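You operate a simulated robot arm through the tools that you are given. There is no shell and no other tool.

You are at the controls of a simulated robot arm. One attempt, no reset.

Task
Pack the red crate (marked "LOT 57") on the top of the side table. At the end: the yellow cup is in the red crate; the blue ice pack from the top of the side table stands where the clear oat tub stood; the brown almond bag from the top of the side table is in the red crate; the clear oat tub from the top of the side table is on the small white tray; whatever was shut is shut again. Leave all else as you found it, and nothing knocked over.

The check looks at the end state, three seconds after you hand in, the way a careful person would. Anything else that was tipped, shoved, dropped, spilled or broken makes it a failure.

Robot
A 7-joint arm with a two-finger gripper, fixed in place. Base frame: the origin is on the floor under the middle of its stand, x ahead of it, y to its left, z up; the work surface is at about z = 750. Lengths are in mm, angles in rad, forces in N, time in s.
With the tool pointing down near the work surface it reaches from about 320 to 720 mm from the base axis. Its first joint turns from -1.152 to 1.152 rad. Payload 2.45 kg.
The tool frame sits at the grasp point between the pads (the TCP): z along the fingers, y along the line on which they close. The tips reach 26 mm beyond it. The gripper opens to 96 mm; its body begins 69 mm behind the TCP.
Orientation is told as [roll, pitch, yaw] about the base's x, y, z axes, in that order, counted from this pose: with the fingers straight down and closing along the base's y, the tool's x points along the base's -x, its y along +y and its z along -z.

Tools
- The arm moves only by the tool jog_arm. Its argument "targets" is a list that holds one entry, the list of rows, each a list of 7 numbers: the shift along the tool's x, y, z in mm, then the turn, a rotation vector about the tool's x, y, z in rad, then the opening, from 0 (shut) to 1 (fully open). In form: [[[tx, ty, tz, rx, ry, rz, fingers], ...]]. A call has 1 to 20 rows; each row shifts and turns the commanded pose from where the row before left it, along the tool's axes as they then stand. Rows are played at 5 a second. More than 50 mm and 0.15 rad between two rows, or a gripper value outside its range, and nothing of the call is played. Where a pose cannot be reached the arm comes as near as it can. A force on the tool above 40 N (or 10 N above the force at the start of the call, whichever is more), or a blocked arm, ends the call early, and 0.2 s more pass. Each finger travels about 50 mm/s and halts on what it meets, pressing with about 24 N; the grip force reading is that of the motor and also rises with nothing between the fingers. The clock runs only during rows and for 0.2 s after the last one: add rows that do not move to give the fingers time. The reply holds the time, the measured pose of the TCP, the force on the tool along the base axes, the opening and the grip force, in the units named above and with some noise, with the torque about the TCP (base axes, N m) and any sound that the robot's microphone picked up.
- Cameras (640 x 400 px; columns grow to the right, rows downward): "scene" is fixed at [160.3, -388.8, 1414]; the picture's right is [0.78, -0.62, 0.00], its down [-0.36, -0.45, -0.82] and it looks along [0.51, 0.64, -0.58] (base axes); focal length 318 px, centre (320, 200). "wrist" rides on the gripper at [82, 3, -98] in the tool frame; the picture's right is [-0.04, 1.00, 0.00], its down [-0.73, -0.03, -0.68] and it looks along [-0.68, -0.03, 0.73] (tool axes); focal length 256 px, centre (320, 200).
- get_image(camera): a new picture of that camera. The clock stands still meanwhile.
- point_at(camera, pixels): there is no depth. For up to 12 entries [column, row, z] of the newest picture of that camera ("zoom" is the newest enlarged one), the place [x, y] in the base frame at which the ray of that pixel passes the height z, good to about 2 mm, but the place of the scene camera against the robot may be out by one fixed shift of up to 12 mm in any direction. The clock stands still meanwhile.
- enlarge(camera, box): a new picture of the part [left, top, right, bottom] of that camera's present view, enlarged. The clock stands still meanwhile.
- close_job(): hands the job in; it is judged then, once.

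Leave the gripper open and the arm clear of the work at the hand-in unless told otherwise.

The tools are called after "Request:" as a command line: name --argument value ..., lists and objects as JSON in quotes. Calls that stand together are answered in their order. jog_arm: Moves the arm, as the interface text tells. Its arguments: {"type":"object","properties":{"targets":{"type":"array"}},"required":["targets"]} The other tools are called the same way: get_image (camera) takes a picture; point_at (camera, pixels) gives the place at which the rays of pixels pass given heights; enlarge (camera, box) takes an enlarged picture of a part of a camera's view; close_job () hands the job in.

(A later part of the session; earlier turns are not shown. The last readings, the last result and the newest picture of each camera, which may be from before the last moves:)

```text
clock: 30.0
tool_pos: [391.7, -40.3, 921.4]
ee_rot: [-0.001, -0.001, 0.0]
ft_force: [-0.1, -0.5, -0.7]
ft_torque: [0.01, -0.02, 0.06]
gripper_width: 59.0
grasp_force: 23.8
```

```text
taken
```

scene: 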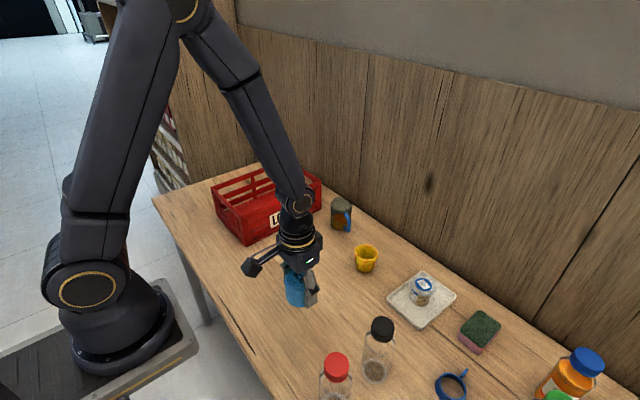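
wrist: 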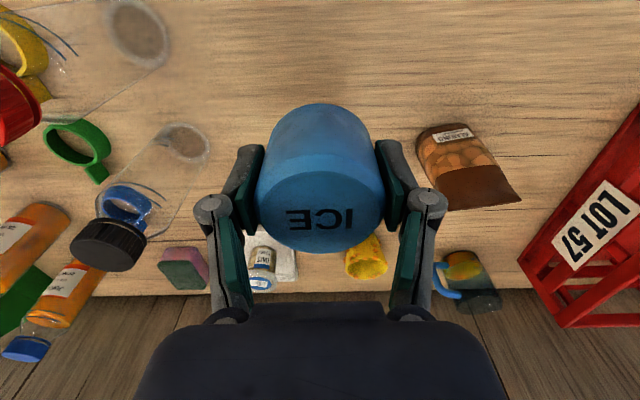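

I'm over the tub's old spot at (391, −40). I'll lower to z ≈ 790.

Request:
jog_arm --targets '[[[0.5, 0, 15, 0, 0, 0, 0.5], [0.5, 0, 25, 0, 0, 0, 0.5], [0, 0, 25, 0, 0, 0, 0.5], [0, 0, 25, 0, 0, 0, 0.5], [0, 0, 20, 0, 0, 0, 0.5], [0, 0, 14, 0, 0, 0, 0.5], [0, 0, 7, 0, 0, 0, 0.5], [0, 0, 0, 0, 0, 0, 0.5]]]'

Request:
get_image --camera "wrist"

```text
clock: 31.8
tool_pos: [389.6, -40.5, 789.4]
ee_rot: [-0.001, 0.0, 0.0]
ft_force: [-0.1, 0.7, -1.0]
ft_torque: [0.03, -0.05, -0.01]
gripper_width: 59.0
grasp_force: 24.1
```

```text
taken
```

wrist: 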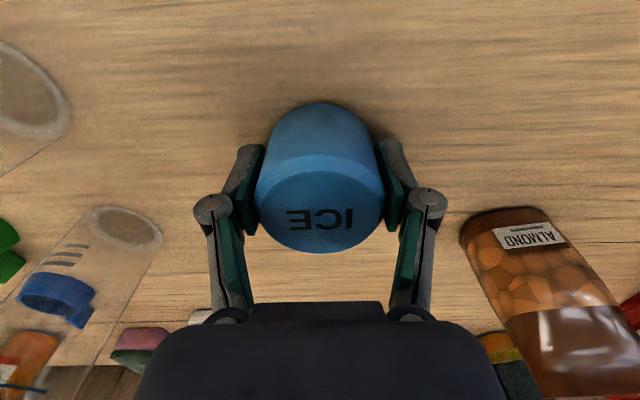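

At z 789.4 with no contact; base should touch near 783. I'll lower with small steps.

Request:
jog_arm --targets '[[[0, 0, 2, 0, 0, 0, 0.5], [0, 0, 1.5, 0, 0, 0, 0.5], [0, 0, 1.5, 0, 0, 0, 0.5], [0, 0, 0, 0, 0, 0, 0.5]]]'

```text
clock: 32.8
tool_pos: [389.9, -38.4, 782.2]
ee_rot: [-0.002, 0.0, 0.0]
ft_force: [-0.7, 1.7, 5.5]
ft_torque: [0.01, 0.02, 0.06]
gripper_width: 59.1
grasp_force: 24.2
```

Contact at 5.5 N. Easing up 0.5 mm and opening the fingers.

Request:
jog_arm --targets '[[[0, 0, -0.5, 0, 0, 0, 0.5], [0, 0, 0, 0, 0, 0, 0.6], [0, 0, 0, 0, 0, 0, 0.68], [0, 0, 0, 0, 0, 0, 0.8], [0, 0, 0, 0, 0, 0, 0.85], [0, 0, 0, 0, 0, 0, 0.85]]]'

Request:
get_image --camera "wrist"

```text
clock: 34.2
tool_pos: [390.5, -40.3, 784.4]
ee_rot: [0.0, 0.0, 0.001]
ft_force: [0.0, 0.2, 0.5]
ft_torque: [0.04, 0.01, 0.01]
gripper_width: 81.5
grasp_force: 0.1
```

```text
taken
```

wrist: 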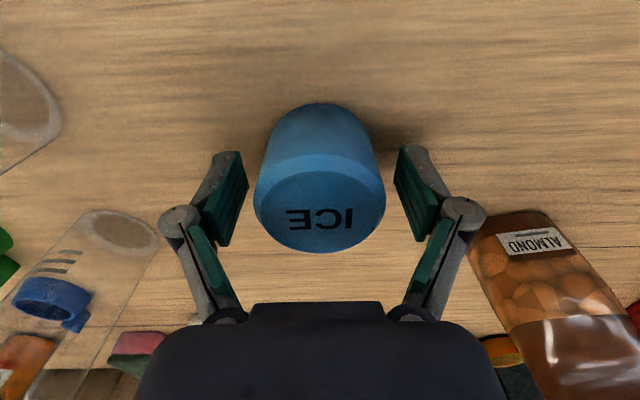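

The ice pack stands free at the tub's former place. I'll rise straight up to z ≈ 934.

Request:
jog_arm --targets '[[[0, 0, -5, 0, 0, 0, 0.88], [0, 0, -12, 0, 0, 0, 0.92], [0, 0, -20, 0, 0, 0, 1], [0, 0, -25, 0, 0, 0, 1], [0, 0, -30, 0, 0, 0, 1], [0, 0, -30, 0, 0, 0, 1], [0, 0, -28, 0, 0, 0, 1], [0, 0, 0, 0, 0, 0, 1]]]'

Request:
get_image --camera "scene"

Request:
enlarge --camera "scene" --box '[250, 230, 346, 305]'

Request:
get_image --camera "wrist"

```text
clock: 36.0
tool_pos: [390.7, -39.4, 933.4]
ee_rot: [-0.001, 0.002, 0.001]
ft_force: [0.2, 0.4, -0.1]
ft_torque: [0.03, 0.05, 0.01]
gripper_width: 95.7
grasp_force: 0.0
```

```text
taken
```

scene: 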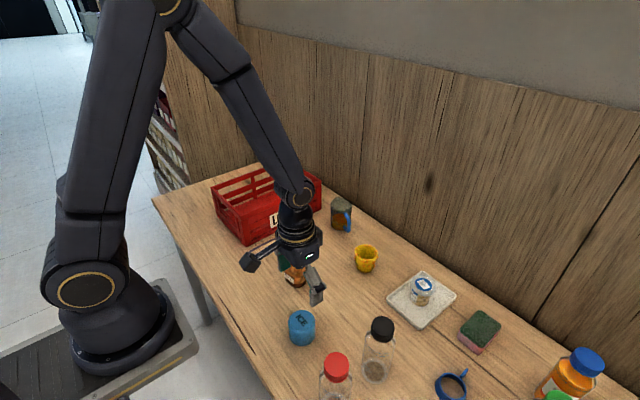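

```text
5.33 times, centred on (298, 268) of scene
```

zoom: 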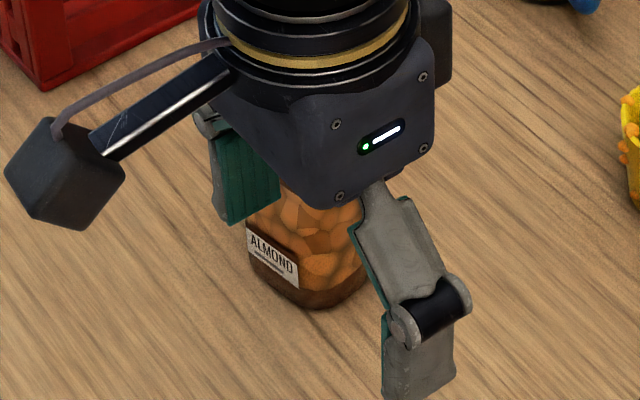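

```text
taken
```

wrist: 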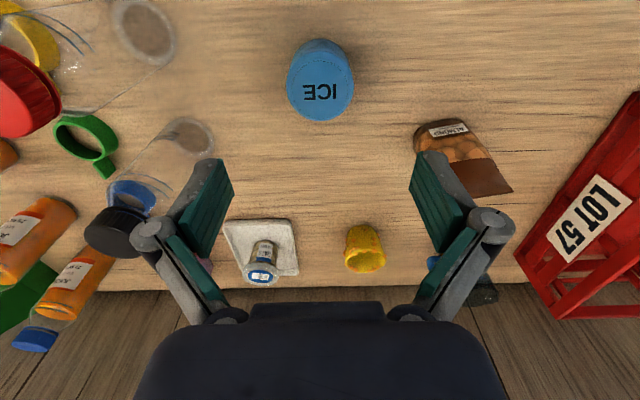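

Ice pack is standing fine at (321, 80). Next I move above the almond bag at about (462, 98), keeping z ≈ 933.

Request:
jog_arm --targets '[[[-8, 15, -5, 0, 0, 0, 1], [-16, 30, -5, 0, 0, 0, 1], [-18, 34, -5, 0, 0, 0, 1], [-16, 32, 0, 0, 0, 0, 1], [-10, 20, 0, 0, 0, 0, 1], [-3, 7, 0, 0, 0, 0, 1], [0, 0, 0, 0, 0, 0, 1]]]'

Request:
get_image --camera "wrist"

Request:
enlarge --camera "wrist" --box '[256, 20, 384, 120]'

Request:
enlarge --camera "scene" --box '[250, 230, 346, 305]'

```text
clock: 37.6
tool_pos: [460.4, 98.3, 948.4]
ee_rot: [0.0, 0.0, -0.001]
ft_force: [0.6, 0.3, 0.2]
ft_torque: [0.0, 0.02, 0.0]
gripper_width: 96.2
grasp_force: 0.0
```

```text
taken
```

wrist: 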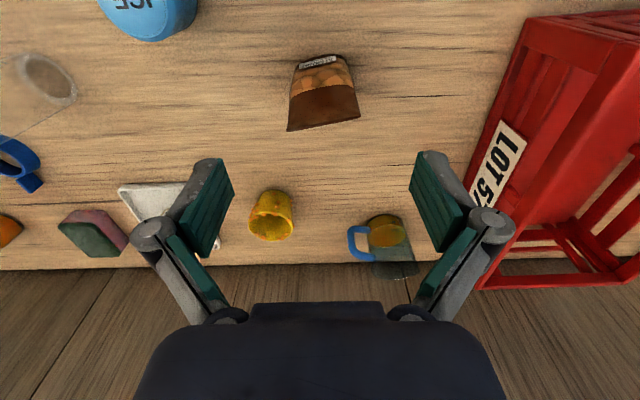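

```text
4.00 times, centred on (320, 70) of wrist
```

zoom: 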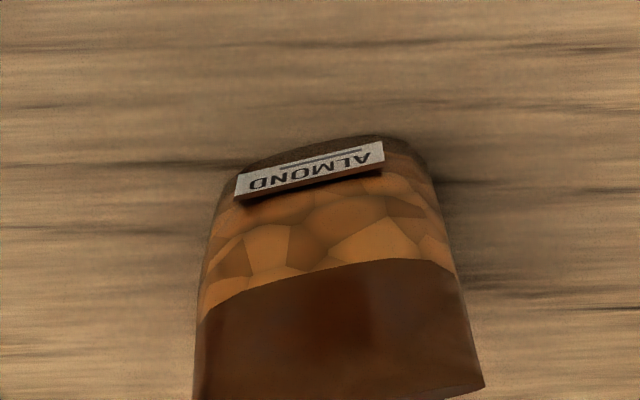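

```text
5.33 times, centred on (298, 268) of scene
```

zoom: 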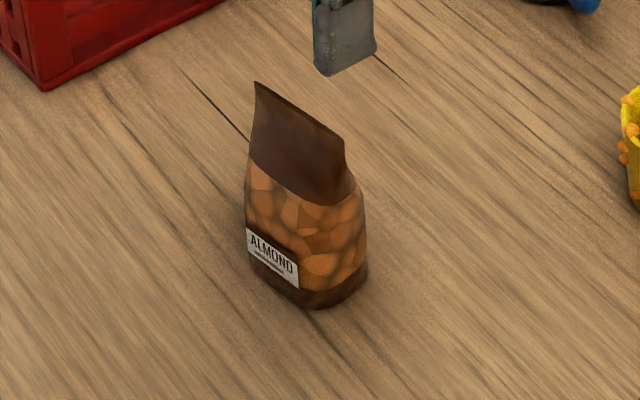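

The bag's seam runs from (288, 131) to (361, 117) in the wrist view; it's roughly along base y with a small turn. I'll triangulate its height and footprint from both views.

Request:
point_at --camera "wrist" --pixels '[[288, 131, 830], [361, 117, 830], [288, 131, 845], [361, 117, 845], [288, 131, 860], [361, 117, 860], [300, 66, 755], [340, 54, 752], [296, 80, 770], [353, 72, 770]]'

Request:
point_at --camera "zoom" --pixels '[[255, 82, 830], [343, 143, 830], [255, 82, 845], [343, 143, 845], [255, 82, 860], [343, 143, 860], [320, 308, 750], [246, 255, 755], [366, 280, 755]]'

```text
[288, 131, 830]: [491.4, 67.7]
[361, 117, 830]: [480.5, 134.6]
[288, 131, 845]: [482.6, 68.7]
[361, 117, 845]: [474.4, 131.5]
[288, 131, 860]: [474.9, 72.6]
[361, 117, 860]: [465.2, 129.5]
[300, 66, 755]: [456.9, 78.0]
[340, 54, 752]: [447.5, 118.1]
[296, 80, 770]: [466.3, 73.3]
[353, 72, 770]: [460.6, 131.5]
```

```text
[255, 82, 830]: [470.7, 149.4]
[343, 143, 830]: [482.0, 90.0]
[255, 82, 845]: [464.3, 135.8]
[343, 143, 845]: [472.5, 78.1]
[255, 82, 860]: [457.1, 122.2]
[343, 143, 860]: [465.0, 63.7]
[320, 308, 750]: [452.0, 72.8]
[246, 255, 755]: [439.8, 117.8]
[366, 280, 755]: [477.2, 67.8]
```

The bag is ~105 mm tall (seam z ≈ 855), ~60 mm wide, seam turned ≈ +0.17 rad in yaw. Because the gripper body would later hang lower when placing the short cup, I'll place the cup in the crate first. Moving over the cup at about (645, 20).

Request:
jog_arm --targets '[[[-15, -6, 0, 0, 0, 0, 1], [-30, -13, 0, 0, 0, 0, 1], [-38, -16, 0, 0, 0, 0, 1], [-38, -16, 0, 0, 0, 0, 1], [-35, -15, 0, 0, 0, 0, 1], [-20, -9, 0, 0, 0, 0, 1], [-8, -3, 0, 0, 0, 0, 1], [0, 0, 0, 0, 0, 0, 1]]]'

Request:
get_image --camera "wrist"

Request:
enlarge --camera "wrist" --box '[256, 30, 384, 130]'

Request:
enlarge --camera "scene" --box '[318, 220, 414, 295]'

```text
clock: 39.4
tool_pos: [645.0, 18.9, 948.4]
ee_rot: [0.0, 0.002, -0.001]
ft_force: [-0.6, 0.3, -0.4]
ft_torque: [0.0, -0.02, 0.03]
gripper_width: 96.2
grasp_force: 0.0
```

```text
taken
```

wrist: 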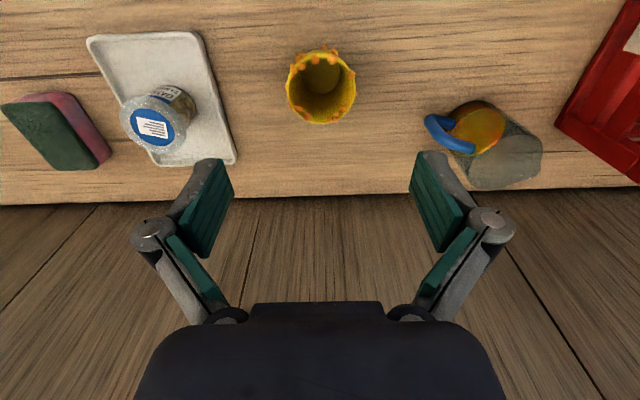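

```text
4.00 times, centred on (320, 80) of wrist
```

zoom: 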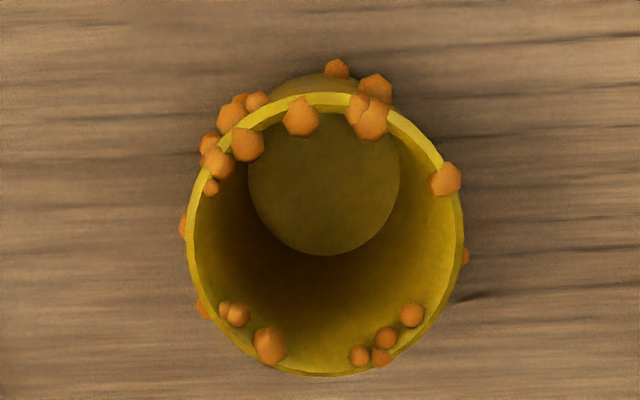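

```text
5.33 times, centred on (366, 258) of scene
```

zoom: 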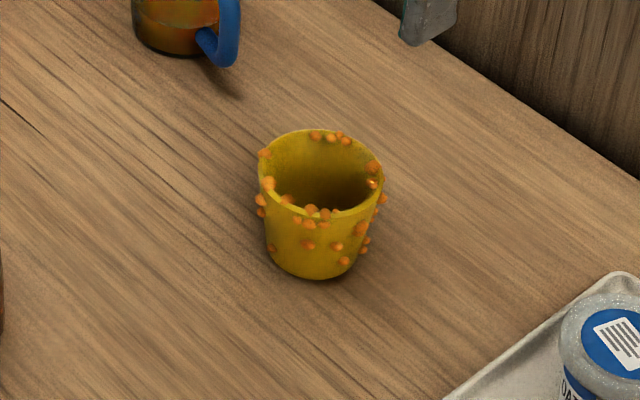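

The yellow cup is empty, with little orange beads stuck around its upper half. Measuring its rim (287–355.5 at row 89) and base.

Request:
point_at --camera "wrist" --pixels '[[321, 89, 800], [321, 89, 810], [321, 89, 820], [287, 89, 810], [355.5, 89, 810], [321, 49, 750], [321, 54, 810], [321, 123, 810], [461, 127, 750], [485, 170, 850]]'

Request:
point_at --camera "zoom" --pixels '[[321, 172, 800], [321, 172, 810], [321, 172, 820], [258, 172, 810], [384, 172, 810], [312, 279, 750], [321, 130, 810], [321, 216, 810]]'

```text
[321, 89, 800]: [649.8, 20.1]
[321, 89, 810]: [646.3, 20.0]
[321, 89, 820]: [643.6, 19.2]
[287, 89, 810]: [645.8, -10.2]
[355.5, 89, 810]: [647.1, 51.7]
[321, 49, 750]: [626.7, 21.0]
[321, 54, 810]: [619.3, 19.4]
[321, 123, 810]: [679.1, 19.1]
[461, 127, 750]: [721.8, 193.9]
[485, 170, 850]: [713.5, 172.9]
```

```text
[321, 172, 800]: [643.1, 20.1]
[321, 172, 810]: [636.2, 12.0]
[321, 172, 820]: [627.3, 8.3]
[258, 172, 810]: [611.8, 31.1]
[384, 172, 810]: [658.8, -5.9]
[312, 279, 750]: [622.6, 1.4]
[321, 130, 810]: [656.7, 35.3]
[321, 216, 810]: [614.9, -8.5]
```

The cup is centred at about (648, 20), rim 60 mm wide at z ≈ 804. I'll descend to z ≈ 835 and look again.

Request:
jog_arm --targets '[[[-1, 0.4, 18, 0, 0, 0, 1], [-1, 0.4, 25, 0, 0, 0, 1], [-1, 0.3, 25, 0, 0, 0, 1], [0, 0, 25, 0, 0, 0, 1], [0, 0, 20, 0, 0, 0, 1], [0, 0, 0, 0, 0, 0, 1]]]'

Request:
get_image --camera "wrist"

Request:
enlarge --camera "wrist" --box '[220, 70, 412, 220]'

```text
clock: 40.8
tool_pos: [648.4, 21.3, 836.7]
ee_rot: [0.001, -0.001, 0.0]
ft_force: [-0.4, -0.1, -0.2]
ft_torque: [-0.01, 0.0, 0.01]
gripper_width: 95.8
grasp_force: 0.1
```

```text
taken
```

wrist: 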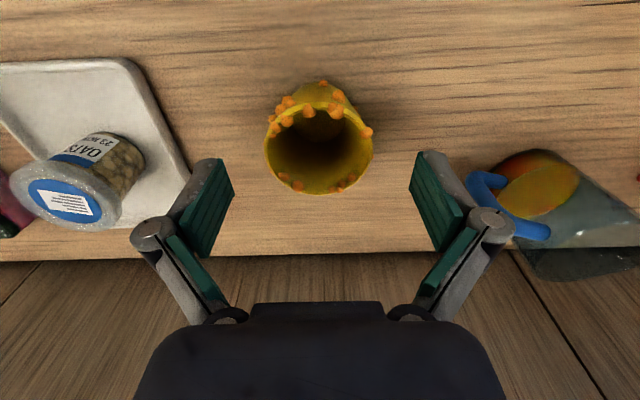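

```text
2.67 times, centred on (316, 145) of wrist
```

zoom: 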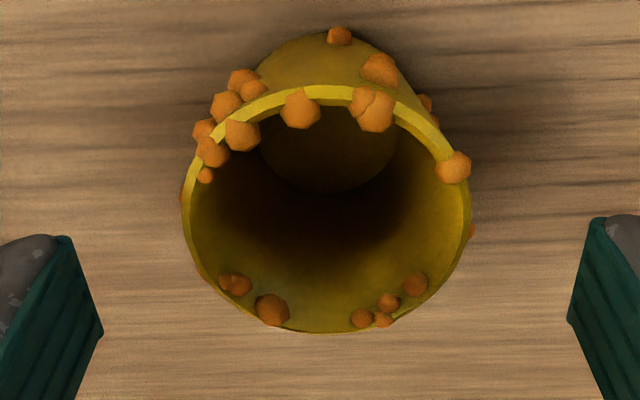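

The cup is centred; the glass mug (≈(721, 194)) is far from my right finger (y ≈ 90). Lowering to z ≈ 784.

Request:
jog_arm --targets '[[[0, -0.5, 15, 0, 0, 0, 1], [0, -0.5, 15, 0, 0, 0, 1], [0, 0, 14, 0, 0, 0, 1], [0, 0, 8, 0, 0, 0, 1], [0, 0, 0, 0, 0, 0, 1]]]'

Request:
get_image --camera "wrist"

```text
clock: 42.0
tool_pos: [647.9, 19.9, 784.4]
ee_rot: [-0.001, 0.001, 0.001]
ft_force: [-0.7, -0.3, 0.1]
ft_torque: [0.03, 0.02, 0.0]
gripper_width: 96.2
grasp_force: 0.0
```

```text
taken
```

wrist: 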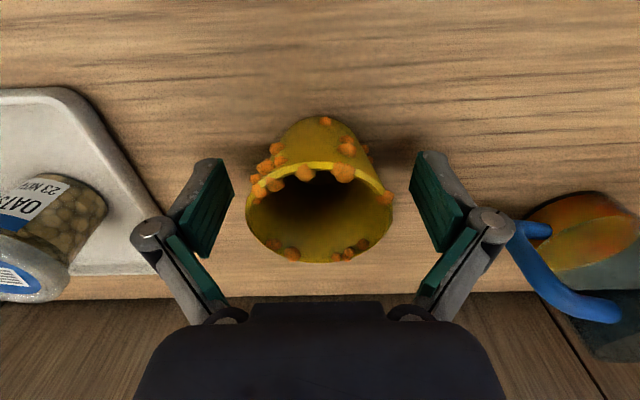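

The cup is centred between the pads. Closing the fingers gently in steps.

Request:
jog_arm --targets '[[[0, 0, 0, 0, 0, 0, 0.8], [0, 0, 0, 0, 0, 0, 0.7], [0, 0, 0, 0, 0, 0, 0.62], [0, 0, 0, 0, 0, 0, 0.55], [0, 0, 0, 0, 0, 0, 0.5], [0, 0, 0, 0, 0, 0, 0.5]]]'

Request:
get_image --camera "wrist"

```text
clock: 43.4
tool_pos: [647.0, 20.8, 784.3]
ee_rot: [0.001, 0.0, 0.0]
ft_force: [0.4, 0.1, 0.7]
ft_torque: [-0.01, 0.02, -0.01]
gripper_width: 61.4
grasp_force: 23.8
```

```text
taken
```

wrist: 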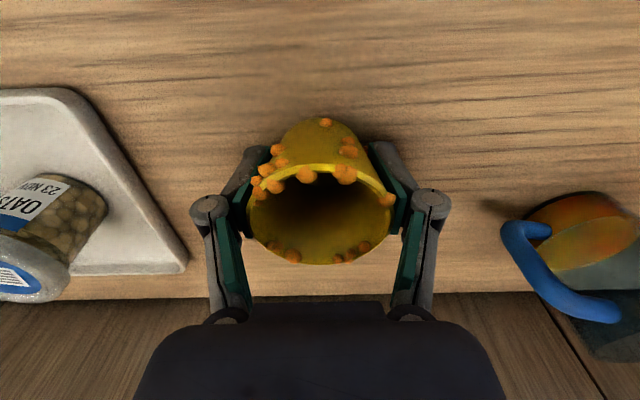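

Gripped at 61.4 mm with 23.8 N. Lifting slowly and checking the grip.

Request:
jog_arm --targets '[[[0, 0, -3, 0, 0, 0, 0.5], [0, 0, -5, 0, 0, 0, 0.5], [0, 0, -8, 0, 0, 0, 0.5], [0, 0, -10, 0, 0, 0, 0.5], [0, 0, 0, 0, 0, 0, 0.5]]]'

Request:
get_image --camera "wrist"

Request:
enlarge --camera "scene" --box '[318, 200, 414, 275]'

```text
clock: 44.6
tool_pos: [646.8, 20.8, 810.9]
ee_rot: [0.0, 0.0, -0.002]
ft_force: [-0.8, 0.3, -0.9]
ft_torque: [0.01, 0.03, 0.02]
gripper_width: 61.4
grasp_force: 23.8
```

```text
taken
```

wrist: 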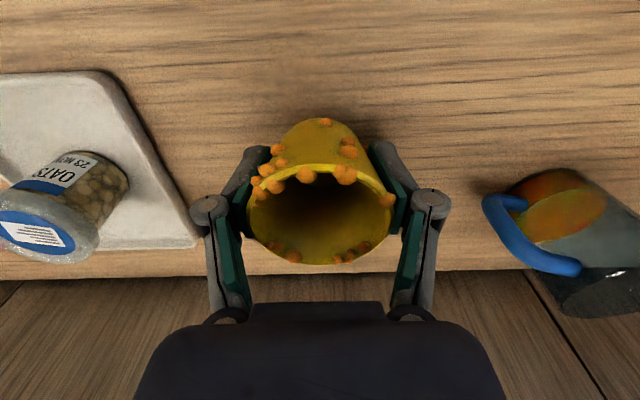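

```text
5.33 times, centred on (366, 238) of scene
```

zoom: 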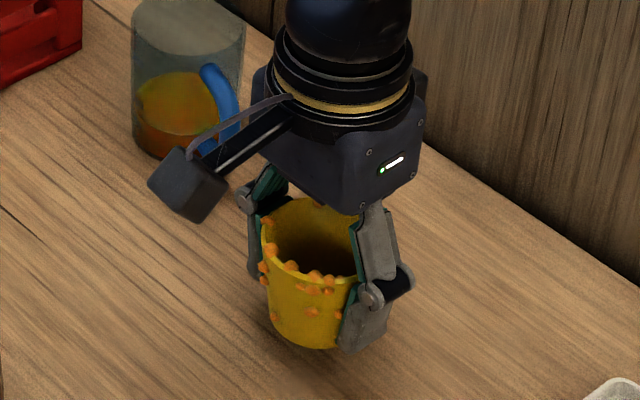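

The cup is lifted cleanly and upright. I'll raise it to z ≈ 951, then carry it to above the crate at (570, 395).

Request:
jog_arm --targets '[[[0, 0, -15, 0, 0, 0, 0.5], [0, 0, -25, 0, 0, 0, 0.5], [0, 0, -30, 0, 0, 0, 0.5], [0, 0, -30, 0, 0, 0, 0.5], [0, 0, -25, 0, 0, 0, 0.5], [3, 12, -15, 0, 0, 0, 0.5], [5, 24, 0, 0, 0, 0, 0.5], [7, 34, 0, 0, 0, 0, 0.5], [8, 38, 0, 0, 0, 0, 0.5], [8, 40, 0, 0, 0, 0, 0.5], [8, 40, 0, 0, 0, 0, 0.5], [8, 40, 0, 0, 0, 0, 0.5], [8, 40, 0, 0, 0, 0, 0.5], [8, 38, 0, 0, 0, 0, 0.5], [7, 34, 0, 0, 0, 0, 0.5], [5, 24, 0, 0, 0, 0, 0.5], [2, 10, 0, 0, 0, 0, 0.5], [0, 0, 0, 0, 0, 0, 0.5]]]'

Request:
get_image --camera "wrist"

Request:
get_image --camera "scene"

```text
clock: 48.4
tool_pos: [570.9, 393.0, 950.0]
ee_rot: [-0.001, 0.0, 0.0]
ft_force: [-0.3, 0.3, -0.3]
ft_torque: [0.0, -0.01, -0.06]
gripper_width: 61.2
grasp_force: 23.9
```

```text
taken
```

wrist: 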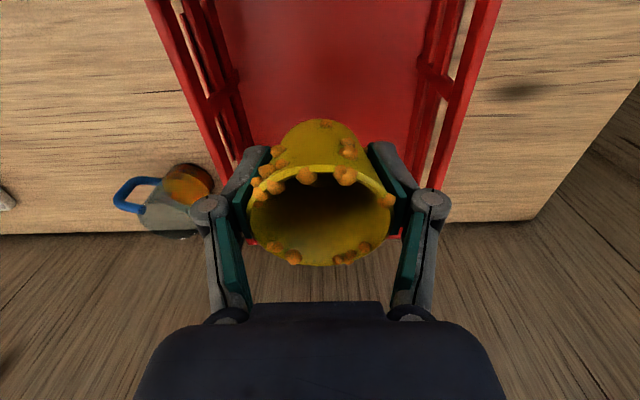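

```text
taken
```

scene: 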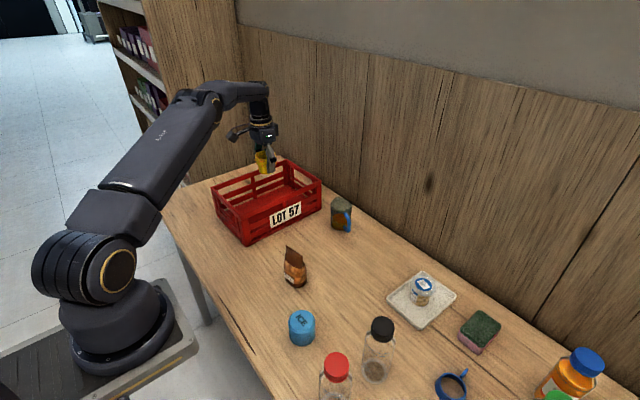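

I'm over the crate; floor spans about columns 230–418. I'll measure rim and floor edges from this view.

Request:
point_at --camera "wrist" --pixels '[[228, 40, 757], [427, 40, 757], [160, 40, 850], [488, 40, 850], [172, 40, 850], [478, 40, 850], [247, 120, 757], [411, 120, 757]]'

Request:
enlarge --camera "wrist" --box '[130, 0, 514, 240]'

```text
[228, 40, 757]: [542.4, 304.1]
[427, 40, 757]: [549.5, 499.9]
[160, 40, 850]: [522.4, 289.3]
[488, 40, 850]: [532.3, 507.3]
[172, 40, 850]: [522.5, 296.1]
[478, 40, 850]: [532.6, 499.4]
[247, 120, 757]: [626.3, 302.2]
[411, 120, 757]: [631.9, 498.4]
```

```text
1.67 times, centred on (322, 120) of wrist
```

zoom: 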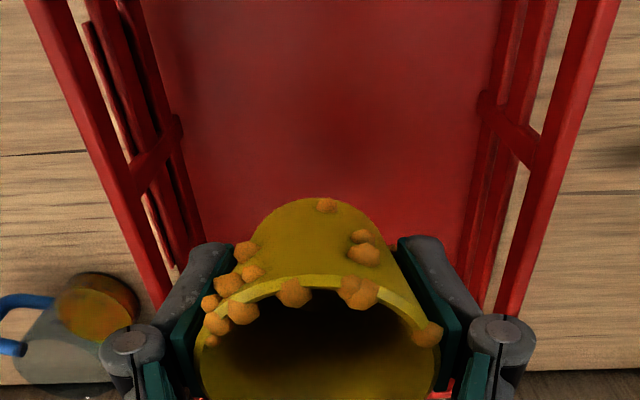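

The crate interior is y ≈ 303–498 (centre ≈ 400). I'll shift +5 in y and descend to z ≈ 805.

Request:
jog_arm --targets '[[[0, 2.5, 15, 0, 0, 0, 0.5], [0, 2.5, 25, 0, 0, 0, 0.5], [0, 0, 28, 0, 0, 0, 0.5], [0, 0, 28, 0, 0, 0, 0.5], [0, 0, 25, 0, 0, 0, 0.5], [0, 0, 16, 0, 0, 0, 0.5], [0, 0, 8, 0, 0, 0, 0.5], [0, 0, 0, 0, 0, 0, 0.5]]]'

Request:
get_image --camera "wrist"

Request:
enlarge --camera "scene" --box '[200, 130, 328, 230]'

```text
clock: 50.2
tool_pos: [569.7, 398.7, 806.7]
ee_rot: [-0.001, 0.001, -0.001]
ft_force: [0.5, 0.0, -0.1]
ft_torque: [-0.03, 0.01, 0.0]
gripper_width: 61.3
grasp_force: 23.7
```

```text
taken
```

wrist: 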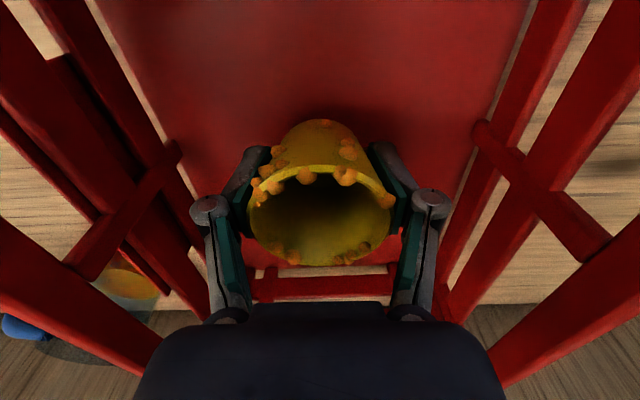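

```text
4.00 times, centred on (264, 180) of scene
```

zoom: 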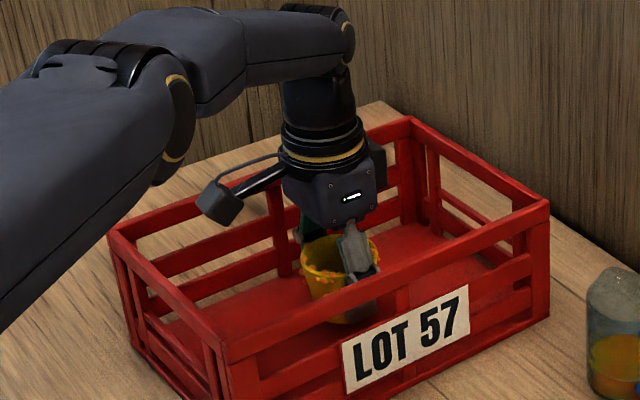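

The cup is inside the crate, clear of the walls. Lowering in small steps towards the floor.

Request:
jog_arm --targets '[[[0, 0, 4, 0, 0, 0, 0.5], [0, 0, 3, 0, 0, 0, 0.5], [0, 0, 2, 0, 0, 0, 0.5], [0, 0, 0, 0, 0, 0, 0.5]]]'

```text
clock: 51.2
tool_pos: [570.8, 399.0, 797.2]
ee_rot: [-0.001, -0.001, 0.001]
ft_force: [-0.1, -0.1, 0.2]
ft_torque: [-0.01, 0.0, 0.03]
gripper_width: 61.2
grasp_force: 24.6
```

No contact at z 797. Continuing with 1.5 mm steps.

Request:
jog_arm --targets '[[[0, 0, 1.5, 0, 0, 0, 0.5], [0, 0, 1.5, 0, 0, 0, 0.5], [0, 0, 0, 0, 0, 0, 0.5]]]'

```text
clock: 52.0
tool_pos: [570.0, 399.3, 791.7]
ee_rot: [0.0, 0.0, 0.0]
ft_force: [0.0, -0.5, 0.4]
ft_torque: [0.0, 0.03, -0.01]
gripper_width: 61.0
grasp_force: 23.7
```

Still free. Two more 1 mm steps.

Request:
jog_arm --targets '[[[0, 0, 1, 0, 0, 0, 0.5], [0, 0, 1, 0, 0, 0, 0.5], [0, 0, 0, 0, 0, 0, 0.5]]]'

```text
clock: 52.8
tool_pos: [571.8, 399.6, 789.6]
ee_rot: [0.0, 0.001, 0.002]
ft_force: [-0.5, -0.4, -0.5]
ft_torque: [0.0, -0.01, -0.01]
gripper_width: 61.5
grasp_force: 23.9
```

Request:
jog_arm --targets '[[[0, 0, 1, 0, 0, 0, 0.5], [0, 0, 1, 0, 0, 0, 0.5], [0, 0, 0, 0, 0, 0, 0.5]]]'

Request:
get_image --camera "wrist"

```text
clock: 53.6
tool_pos: [571.1, 399.9, 789.9]
ee_rot: [0.001, -0.002, 0.001]
ft_force: [1.1, 2.5, 5.4]
ft_torque: [-0.07, 0.01, 0.02]
gripper_width: 61.0
grasp_force: 24.0
```

```text
taken
```

wrist: 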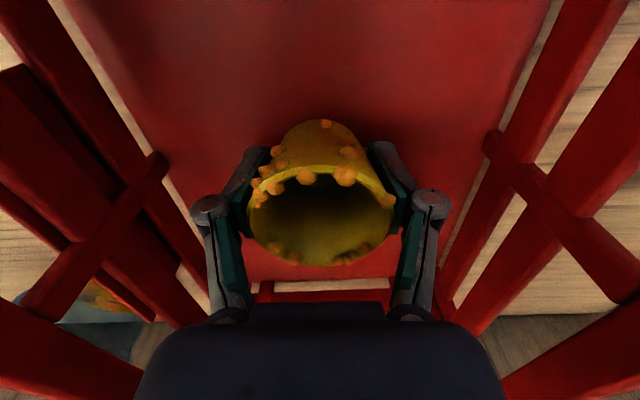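

Contact (5.4 N): the cup is on the crate floor. Easing up 0.5 mm and opening to about 78 mm.

Request:
jog_arm --targets '[[[0, 0, -0.5, 0, 0, 0, 0.55], [0, 0, 0, 0, 0, 0, 0.64], [0, 0, 0, 0, 0, 0, 0.7], [0, 0, 0, 0, 0, 0, 0.78], [0, 0, 0, 0, 0, 0, 0.82], [0, 0, 0, 0, 0, 0, 0.82]]]'

Request:
get_image --camera "wrist"

```text
clock: 55.0
tool_pos: [570.3, 400.2, 789.6]
ee_rot: [0.0, -0.001, -0.001]
ft_force: [-0.4, -0.1, 0.6]
ft_torque: [0.0, 0.01, 0.01]
gripper_width: 78.7
grasp_force: 0.1
```

```text
taken
```

wrist: 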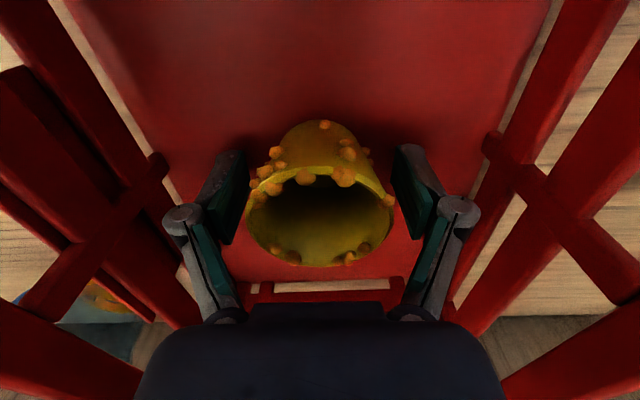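

The cup is free between the open fingers. I'll rise straight up slowly at first, then to z ≈ 950.

Request:
jog_arm --targets '[[[0, 0, -4, 0, 0, 0, 0.82], [0, 0, -8, 0, 0, 0, 0.82], [0, 0, -14, 0, 0, 0, 0.82], [0, 0, -20, 0, 0, 0, 0.82], [0, 0, -25, 0, 0, 0, 0.82], [0, 0, -30, 0, 0, 0, 0.82], [0, 0, -30, 0, 0, 0, 0.85], [0, 0, -25, 0, 0, 0, 0.95], [0, 0, -10, 0, 0, 0, 1], [0, 0, 0, 0, 0, 0, 1]]]'

Request:
get_image --camera "wrist"

Request:
get_image --camera "scene"

```text
clock: 57.2
tool_pos: [571.1, 399.5, 955.9]
ee_rot: [0.001, -0.002, 0.0]
ft_force: [1.3, 0.6, 0.3]
ft_torque: [-0.01, 0.0, 0.01]
gripper_width: 95.9
grasp_force: 0.1
```

```text
taken
```

wrist: 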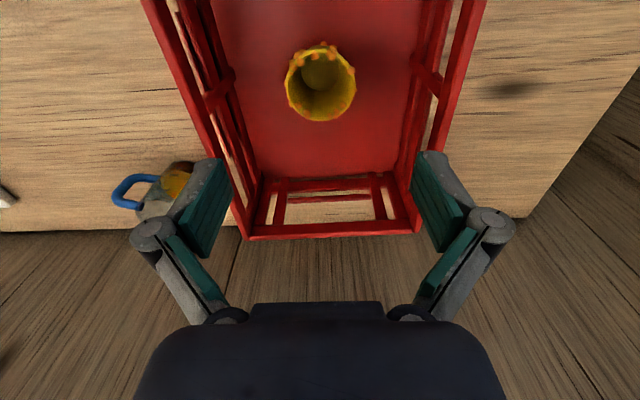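

```text
taken
```

scene: 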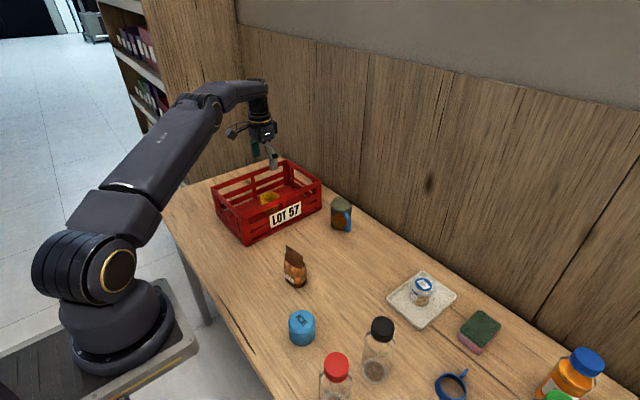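

The cup stands upright in the crate. Now back to the almond bag at about (470, 101), at z ≈ 955; then I'll turn the gripper ≈ 0.167 rad to match its seam.

Request:
jog_arm --targets '[[[4, -12, 0, 0, 0, 0, 1], [9, -27, 0, 0, 0, 0, 1], [12, -36, 0, 0, 0, 0, 1], [13, -38, 0, 0, 0, 0, 1], [13, -38, 0, 0, 0, 0, 1], [13, -38, 0, 0, 0, 0, 1], [13, -38, 0, 0, 0, 0, 1], [12, -35, 0, 0, 0, 0, 1], [8, -24, 0, 0, 0, 0, 1], [4, -12, 0, 0, 0, 0, 1], [0, 0, 0, 0, 0, -0.083, 1], [0, 0, 0, 0, 0, -0.083, 1], [0, 0, 0, 0, 0, 0, 1]]]'

Request:
get_image --camera "wrist"

Request:
enlarge --camera "scene" --box '[250, 230, 346, 305]'

```text
clock: 60.0
tool_pos: [469.6, 102.3, 956.4]
ee_rot: [-0.001, 0.002, 0.168]
ft_force: [0.9, 0.3, 0.4]
ft_torque: [0.02, 0.03, -0.01]
gripper_width: 95.9
grasp_force: 0.1
```

```text
taken
```

wrist: 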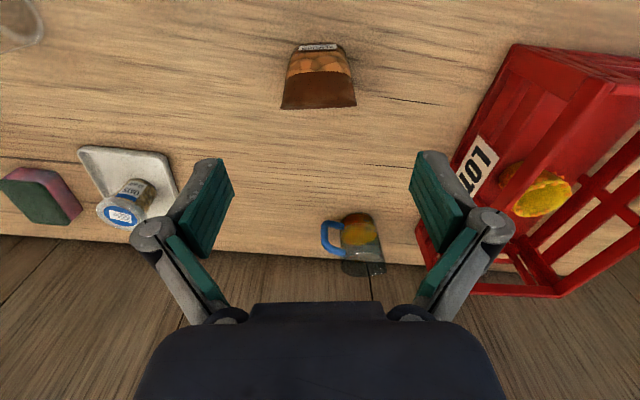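

```text
5.33 times, centred on (298, 268) of scene
```

zoom: 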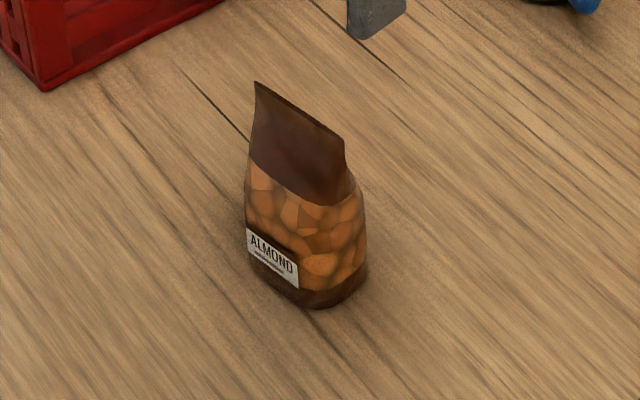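

The seam now runs level, (281, 109)–(357, 107), centred at column 319. Checking coordinates again.

Request:
point_at --camera "wrist" --pixels '[[281, 109, 850], [357, 107, 850], [281, 109, 857], [357, 107, 857], [319, 108, 855], [319, 44, 750], [298, 50, 755], [342, 46, 755], [288, 72, 790], [352, 68, 790]]'

Request:
enlarge --camera "wrist" --box '[256, 20, 384, 120]'

```text
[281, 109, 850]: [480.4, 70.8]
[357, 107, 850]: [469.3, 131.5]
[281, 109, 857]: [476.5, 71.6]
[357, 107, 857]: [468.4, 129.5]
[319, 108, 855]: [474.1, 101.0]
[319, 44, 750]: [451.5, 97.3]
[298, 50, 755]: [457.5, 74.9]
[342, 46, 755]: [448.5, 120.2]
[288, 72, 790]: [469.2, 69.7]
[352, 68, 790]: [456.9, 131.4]
```

```text
4.00 times, centred on (320, 70) of wrist
```

zoom: 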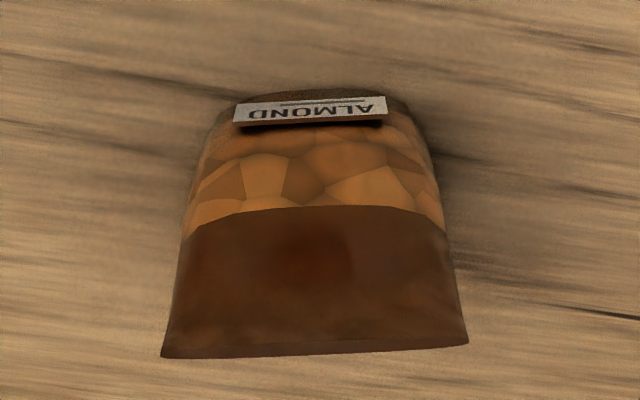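

The bag centre is about (473, 101). I'll shift ≈ −3.5 along tool x, −1 along tool y, and descend to z ≈ 880 first.

Request:
jog_arm --targets '[[[-1.5, -0.5, 15, 0, 0, 0, 1], [-1.5, -0.5, 25, 0, 0, 0, 1], [-0.5, 0, 22, 0, 0, 0, 1], [0, 0, 14, 0, 0, 0, 1], [0, 0, 0, 0, 0, 0, 1]]]'

Request:
get_image --camera "wrist"

Request:
enlarge --camera "scene" --box '[250, 220, 346, 295]'

```text
clock: 61.2
tool_pos: [473.5, 102.6, 878.3]
ee_rot: [-0.002, -0.001, 0.166]
ft_force: [0.2, -0.2, 0.1]
ft_torque: [0.0, -0.01, 0.02]
gripper_width: 96.1
grasp_force: 0.1
```

```text
taken
```

wrist: 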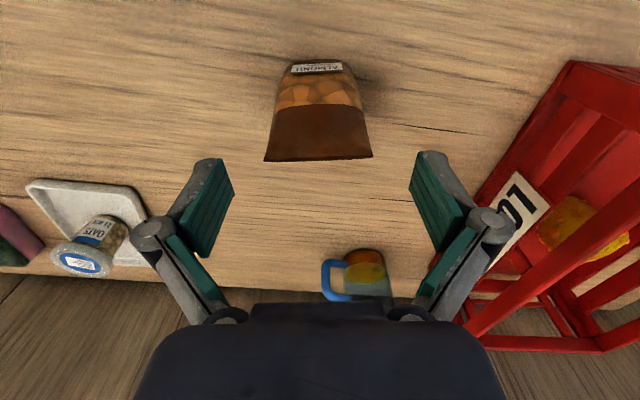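

```text
5.33 times, centred on (298, 258) of scene
```

zoom: 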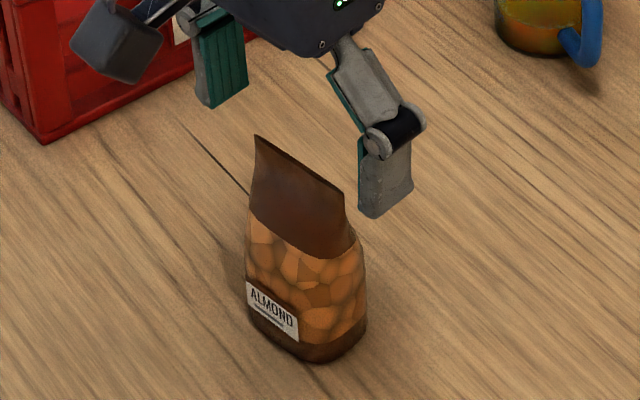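

The seam is directly beneath the TCP (row 159) and within ~1.5 mm laterally. I'll descend 75 mm to z ≈ 803.

Request:
jog_arm --targets '[[[0, -1.3, 10, 0, 0, 0, 1], [0, 0, 18, 0, 0, 0, 1], [0, 0, 18, 0, 0, 0, 1], [0, 0, 18, 0, 0, 0, 1], [0, 0, 11, 0, 0, 0, 1], [0, 0, 0, 0, 0, 0, 1]]]'

Request:
get_image --camera "wrist"

Request:
enlarge --camera "scene" --box '[250, 220, 346, 295]'

```text
clock: 62.6
tool_pos: [473.6, 98.7, 803.4]
ee_rot: [0.0, 0.001, 0.166]
ft_force: [-1.2, -0.9, 0.2]
ft_torque: [-0.01, 0.02, 0.01]
gripper_width: 95.9
grasp_force: 0.1
```

```text
taken
```

wrist: 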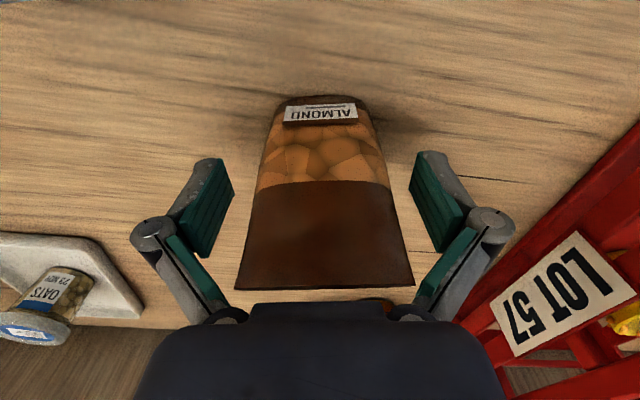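

```text
5.33 times, centred on (298, 258) of scene
```

zoom: 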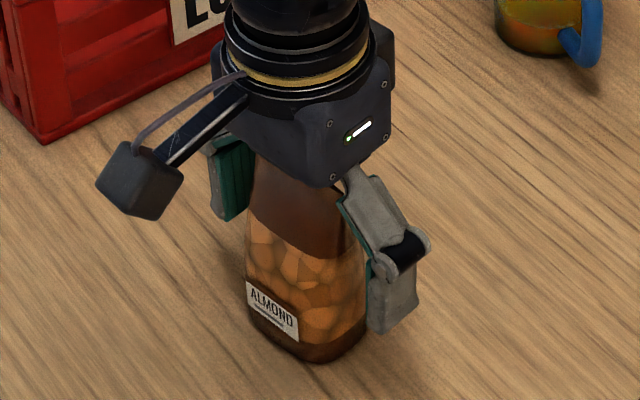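

The bag is between the pads. Closing slowly to around 58 mm.

Request:
jog_arm --targets '[[[0, 0, 0, 0, 0, 0, 0.85], [0, 0, 0, 0, 0, 0, 0.75], [0, 0, 0, 0, 0, 0, 0.68], [0, 0, 0, 0, 0, 0, 0.62], [0, 0, 0, 0, 0, 0, 0.58], [0, 0, 0, 0, 0, 0, 0.58]]]'

Request:
get_image --camera "wrist"

Request:
enlarge --camera "scene" --box '[250, 220, 346, 295]'

```text
clock: 64.0
tool_pos: [474.5, 98.7, 805.9]
ee_rot: [0.0, -0.005, 0.167]
ft_force: [-2.2, 0.9, 37.8]
ft_torque: [0.1, -0.09, 0.01]
gripper_width: 79.0
grasp_force: 24.0
```

```text
taken
```

wrist: 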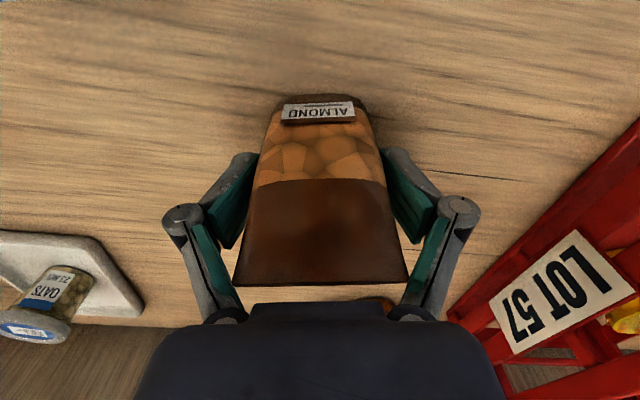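

```text
5.33 times, centred on (298, 258) of scene
```

zoom: 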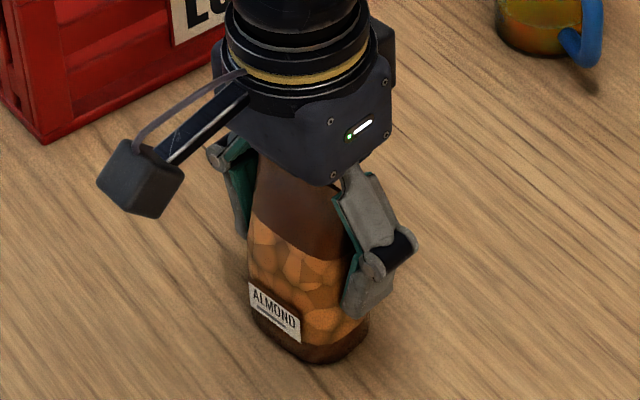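

The reading shows 37.8 N upward and the fingers stopped at 79 mm: the bag's top corners are wedged against the inner finger links above the knuckles. I grasped too low. I'll open again and check.

Request:
jog_arm --targets '[[[0, 0, 0, 0, 0, 0, 0.9], [0, 0, 0, 0, 0, 0, 1], [0, 0, 0, 0, 0, 0, 1]]]'

Request:
get_image --camera "wrist"

```text
clock: 64.8
tool_pos: [472.9, 99.1, 803.5]
ee_rot: [0.001, 0.002, 0.166]
ft_force: [0.6, -0.1, 0.5]
ft_torque: [-0.01, 0.0, -0.01]
gripper_width: 96.1
grasp_force: 0.0
```

```text
taken
```

wrist: 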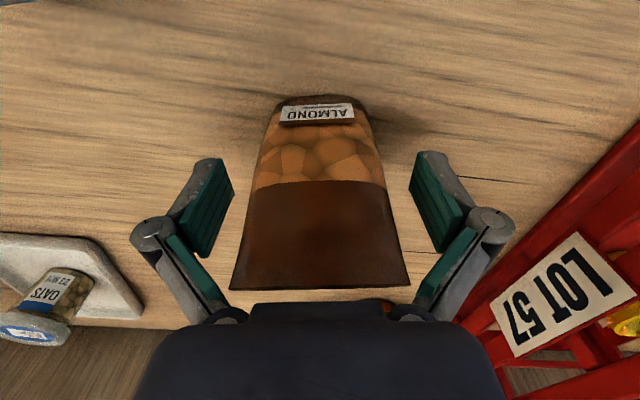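

The bag still stands upright and centred. I'll rise 30 mm to z ≈ 833 so the bag's top lies within the outer pads, then close again while watching the force.

Request:
jog_arm --targets '[[[0, 0, -10, 0, 0, 0, 1], [0, 0, -12, 0, 0, 0, 1], [0, 0, -8, 0, 0, 0, 1], [0, 0, 0, 0, 0, 0, 0.9], [0, 0, 0, 0, 0, 0, 0.8], [0, 0, 0, 0, 0, 0, 0.75], [0, 0, 0, 0, 0, 0, 0.72], [0, 0, 0, 0, 0, 0, 0.72]]]'

Request:
get_image --camera "wrist"

Request:
enlarge --camera "scene" --box '[250, 210, 346, 285]'

```text
clock: 66.6
tool_pos: [473.0, 98.4, 835.8]
ee_rot: [0.001, 0.002, 0.165]
ft_force: [0.5, 0.2, -0.6]
ft_torque: [0.0, 0.0, -0.02]
gripper_width: 69.1
grasp_force: 0.0
```

```text
taken
```

wrist: 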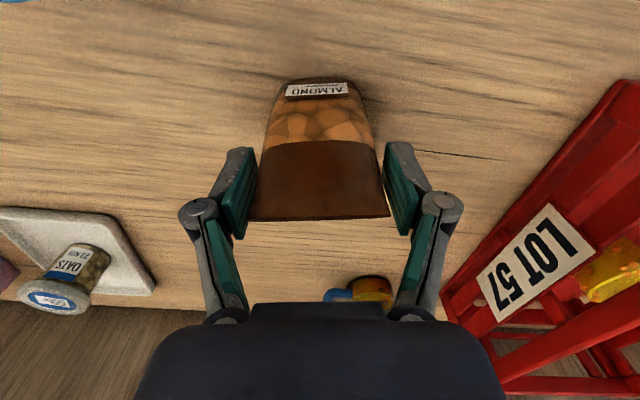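

```text
5.33 times, centred on (298, 248) of scene
```

zoom: 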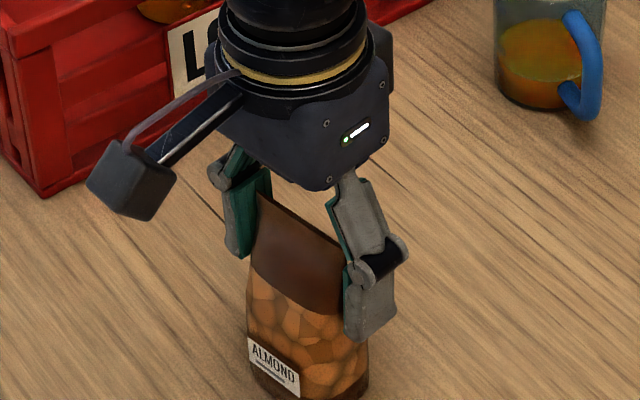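

Now the bag's top is between the outer pads with no force. Closing further.

Request:
jog_arm --targets '[[[0, 0, 0, 0, 0, 0, 0.67], [0, 0, 0, 0, 0, 0, 0.62], [0, 0, 0, 0, 0, 0, 0.58], [0, 0, 0, 0, 0, 0, 0.54], [0, 0, 0, 0, 0, 0, 0.54]]]'

Request:
get_image --camera "wrist"

Request:
enlarge --camera "scene" --box '[250, 210, 346, 285]'

```text
clock: 67.8
tool_pos: [473.0, 99.4, 835.3]
ee_rot: [0.001, 0.002, 0.165]
ft_force: [-0.6, -0.9, 4.7]
ft_torque: [-0.05, 0.09, -0.01]
gripper_width: 59.7
grasp_force: 24.4
```

```text
taken
```

wrist: 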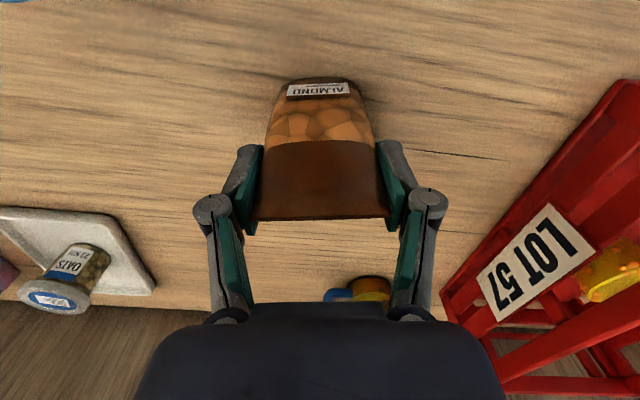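

```text
5.33 times, centred on (298, 248) of scene
```

zoom: 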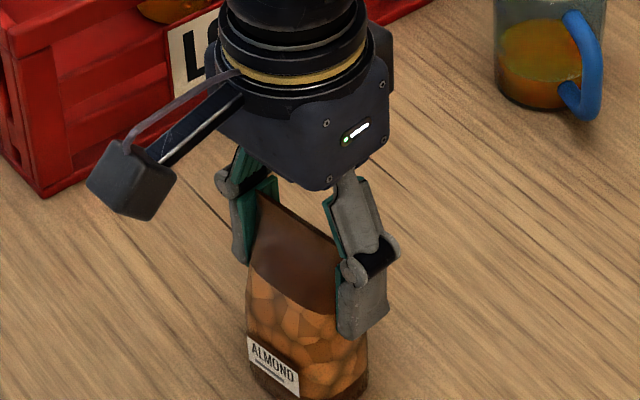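

Gripped at 59.7 mm with 24.4 N, only a small upward force (4.7 N). Lifting slowly a little to test.

Request:
jog_arm --targets '[[[0, 0, -2, 0, 0, 0, 0.54], [0, 0, -4, 0, 0, 0, 0.54], [0, 0, -6, 0, 0, 0, 0.54], [0, 0, -8, 0, 0, 0, 0.54], [0, 0, 0, 0, 0, 0, 0.54]]]'

Request:
get_image --camera "wrist"

Request:
enlarge --camera "scene" --box '[240, 200, 352, 290]'

```text
clock: 69.0
tool_pos: [474.6, 99.4, 854.5]
ee_rot: [0.0, 0.001, 0.165]
ft_force: [-0.6, 0.1, -0.9]
ft_torque: [0.0, 0.02, 0.04]
gripper_width: 59.5
grasp_force: 24.5
```

```text
taken
```

wrist: 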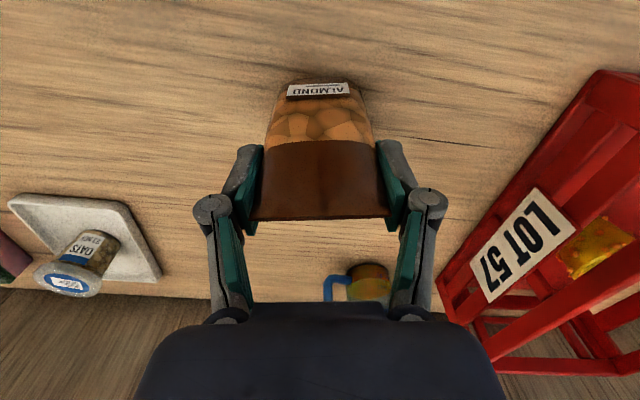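

```text
4.44 times, centred on (296, 245) of scene
```

zoom: 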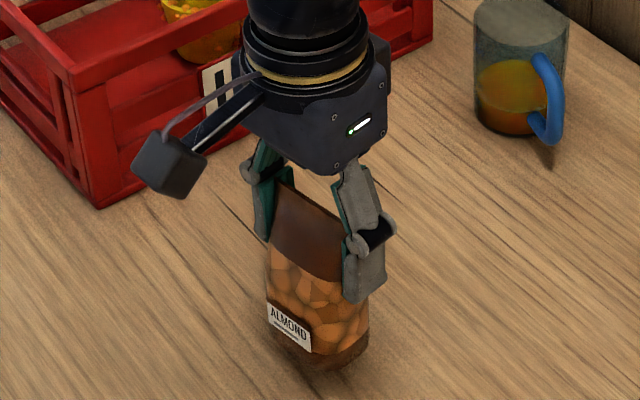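

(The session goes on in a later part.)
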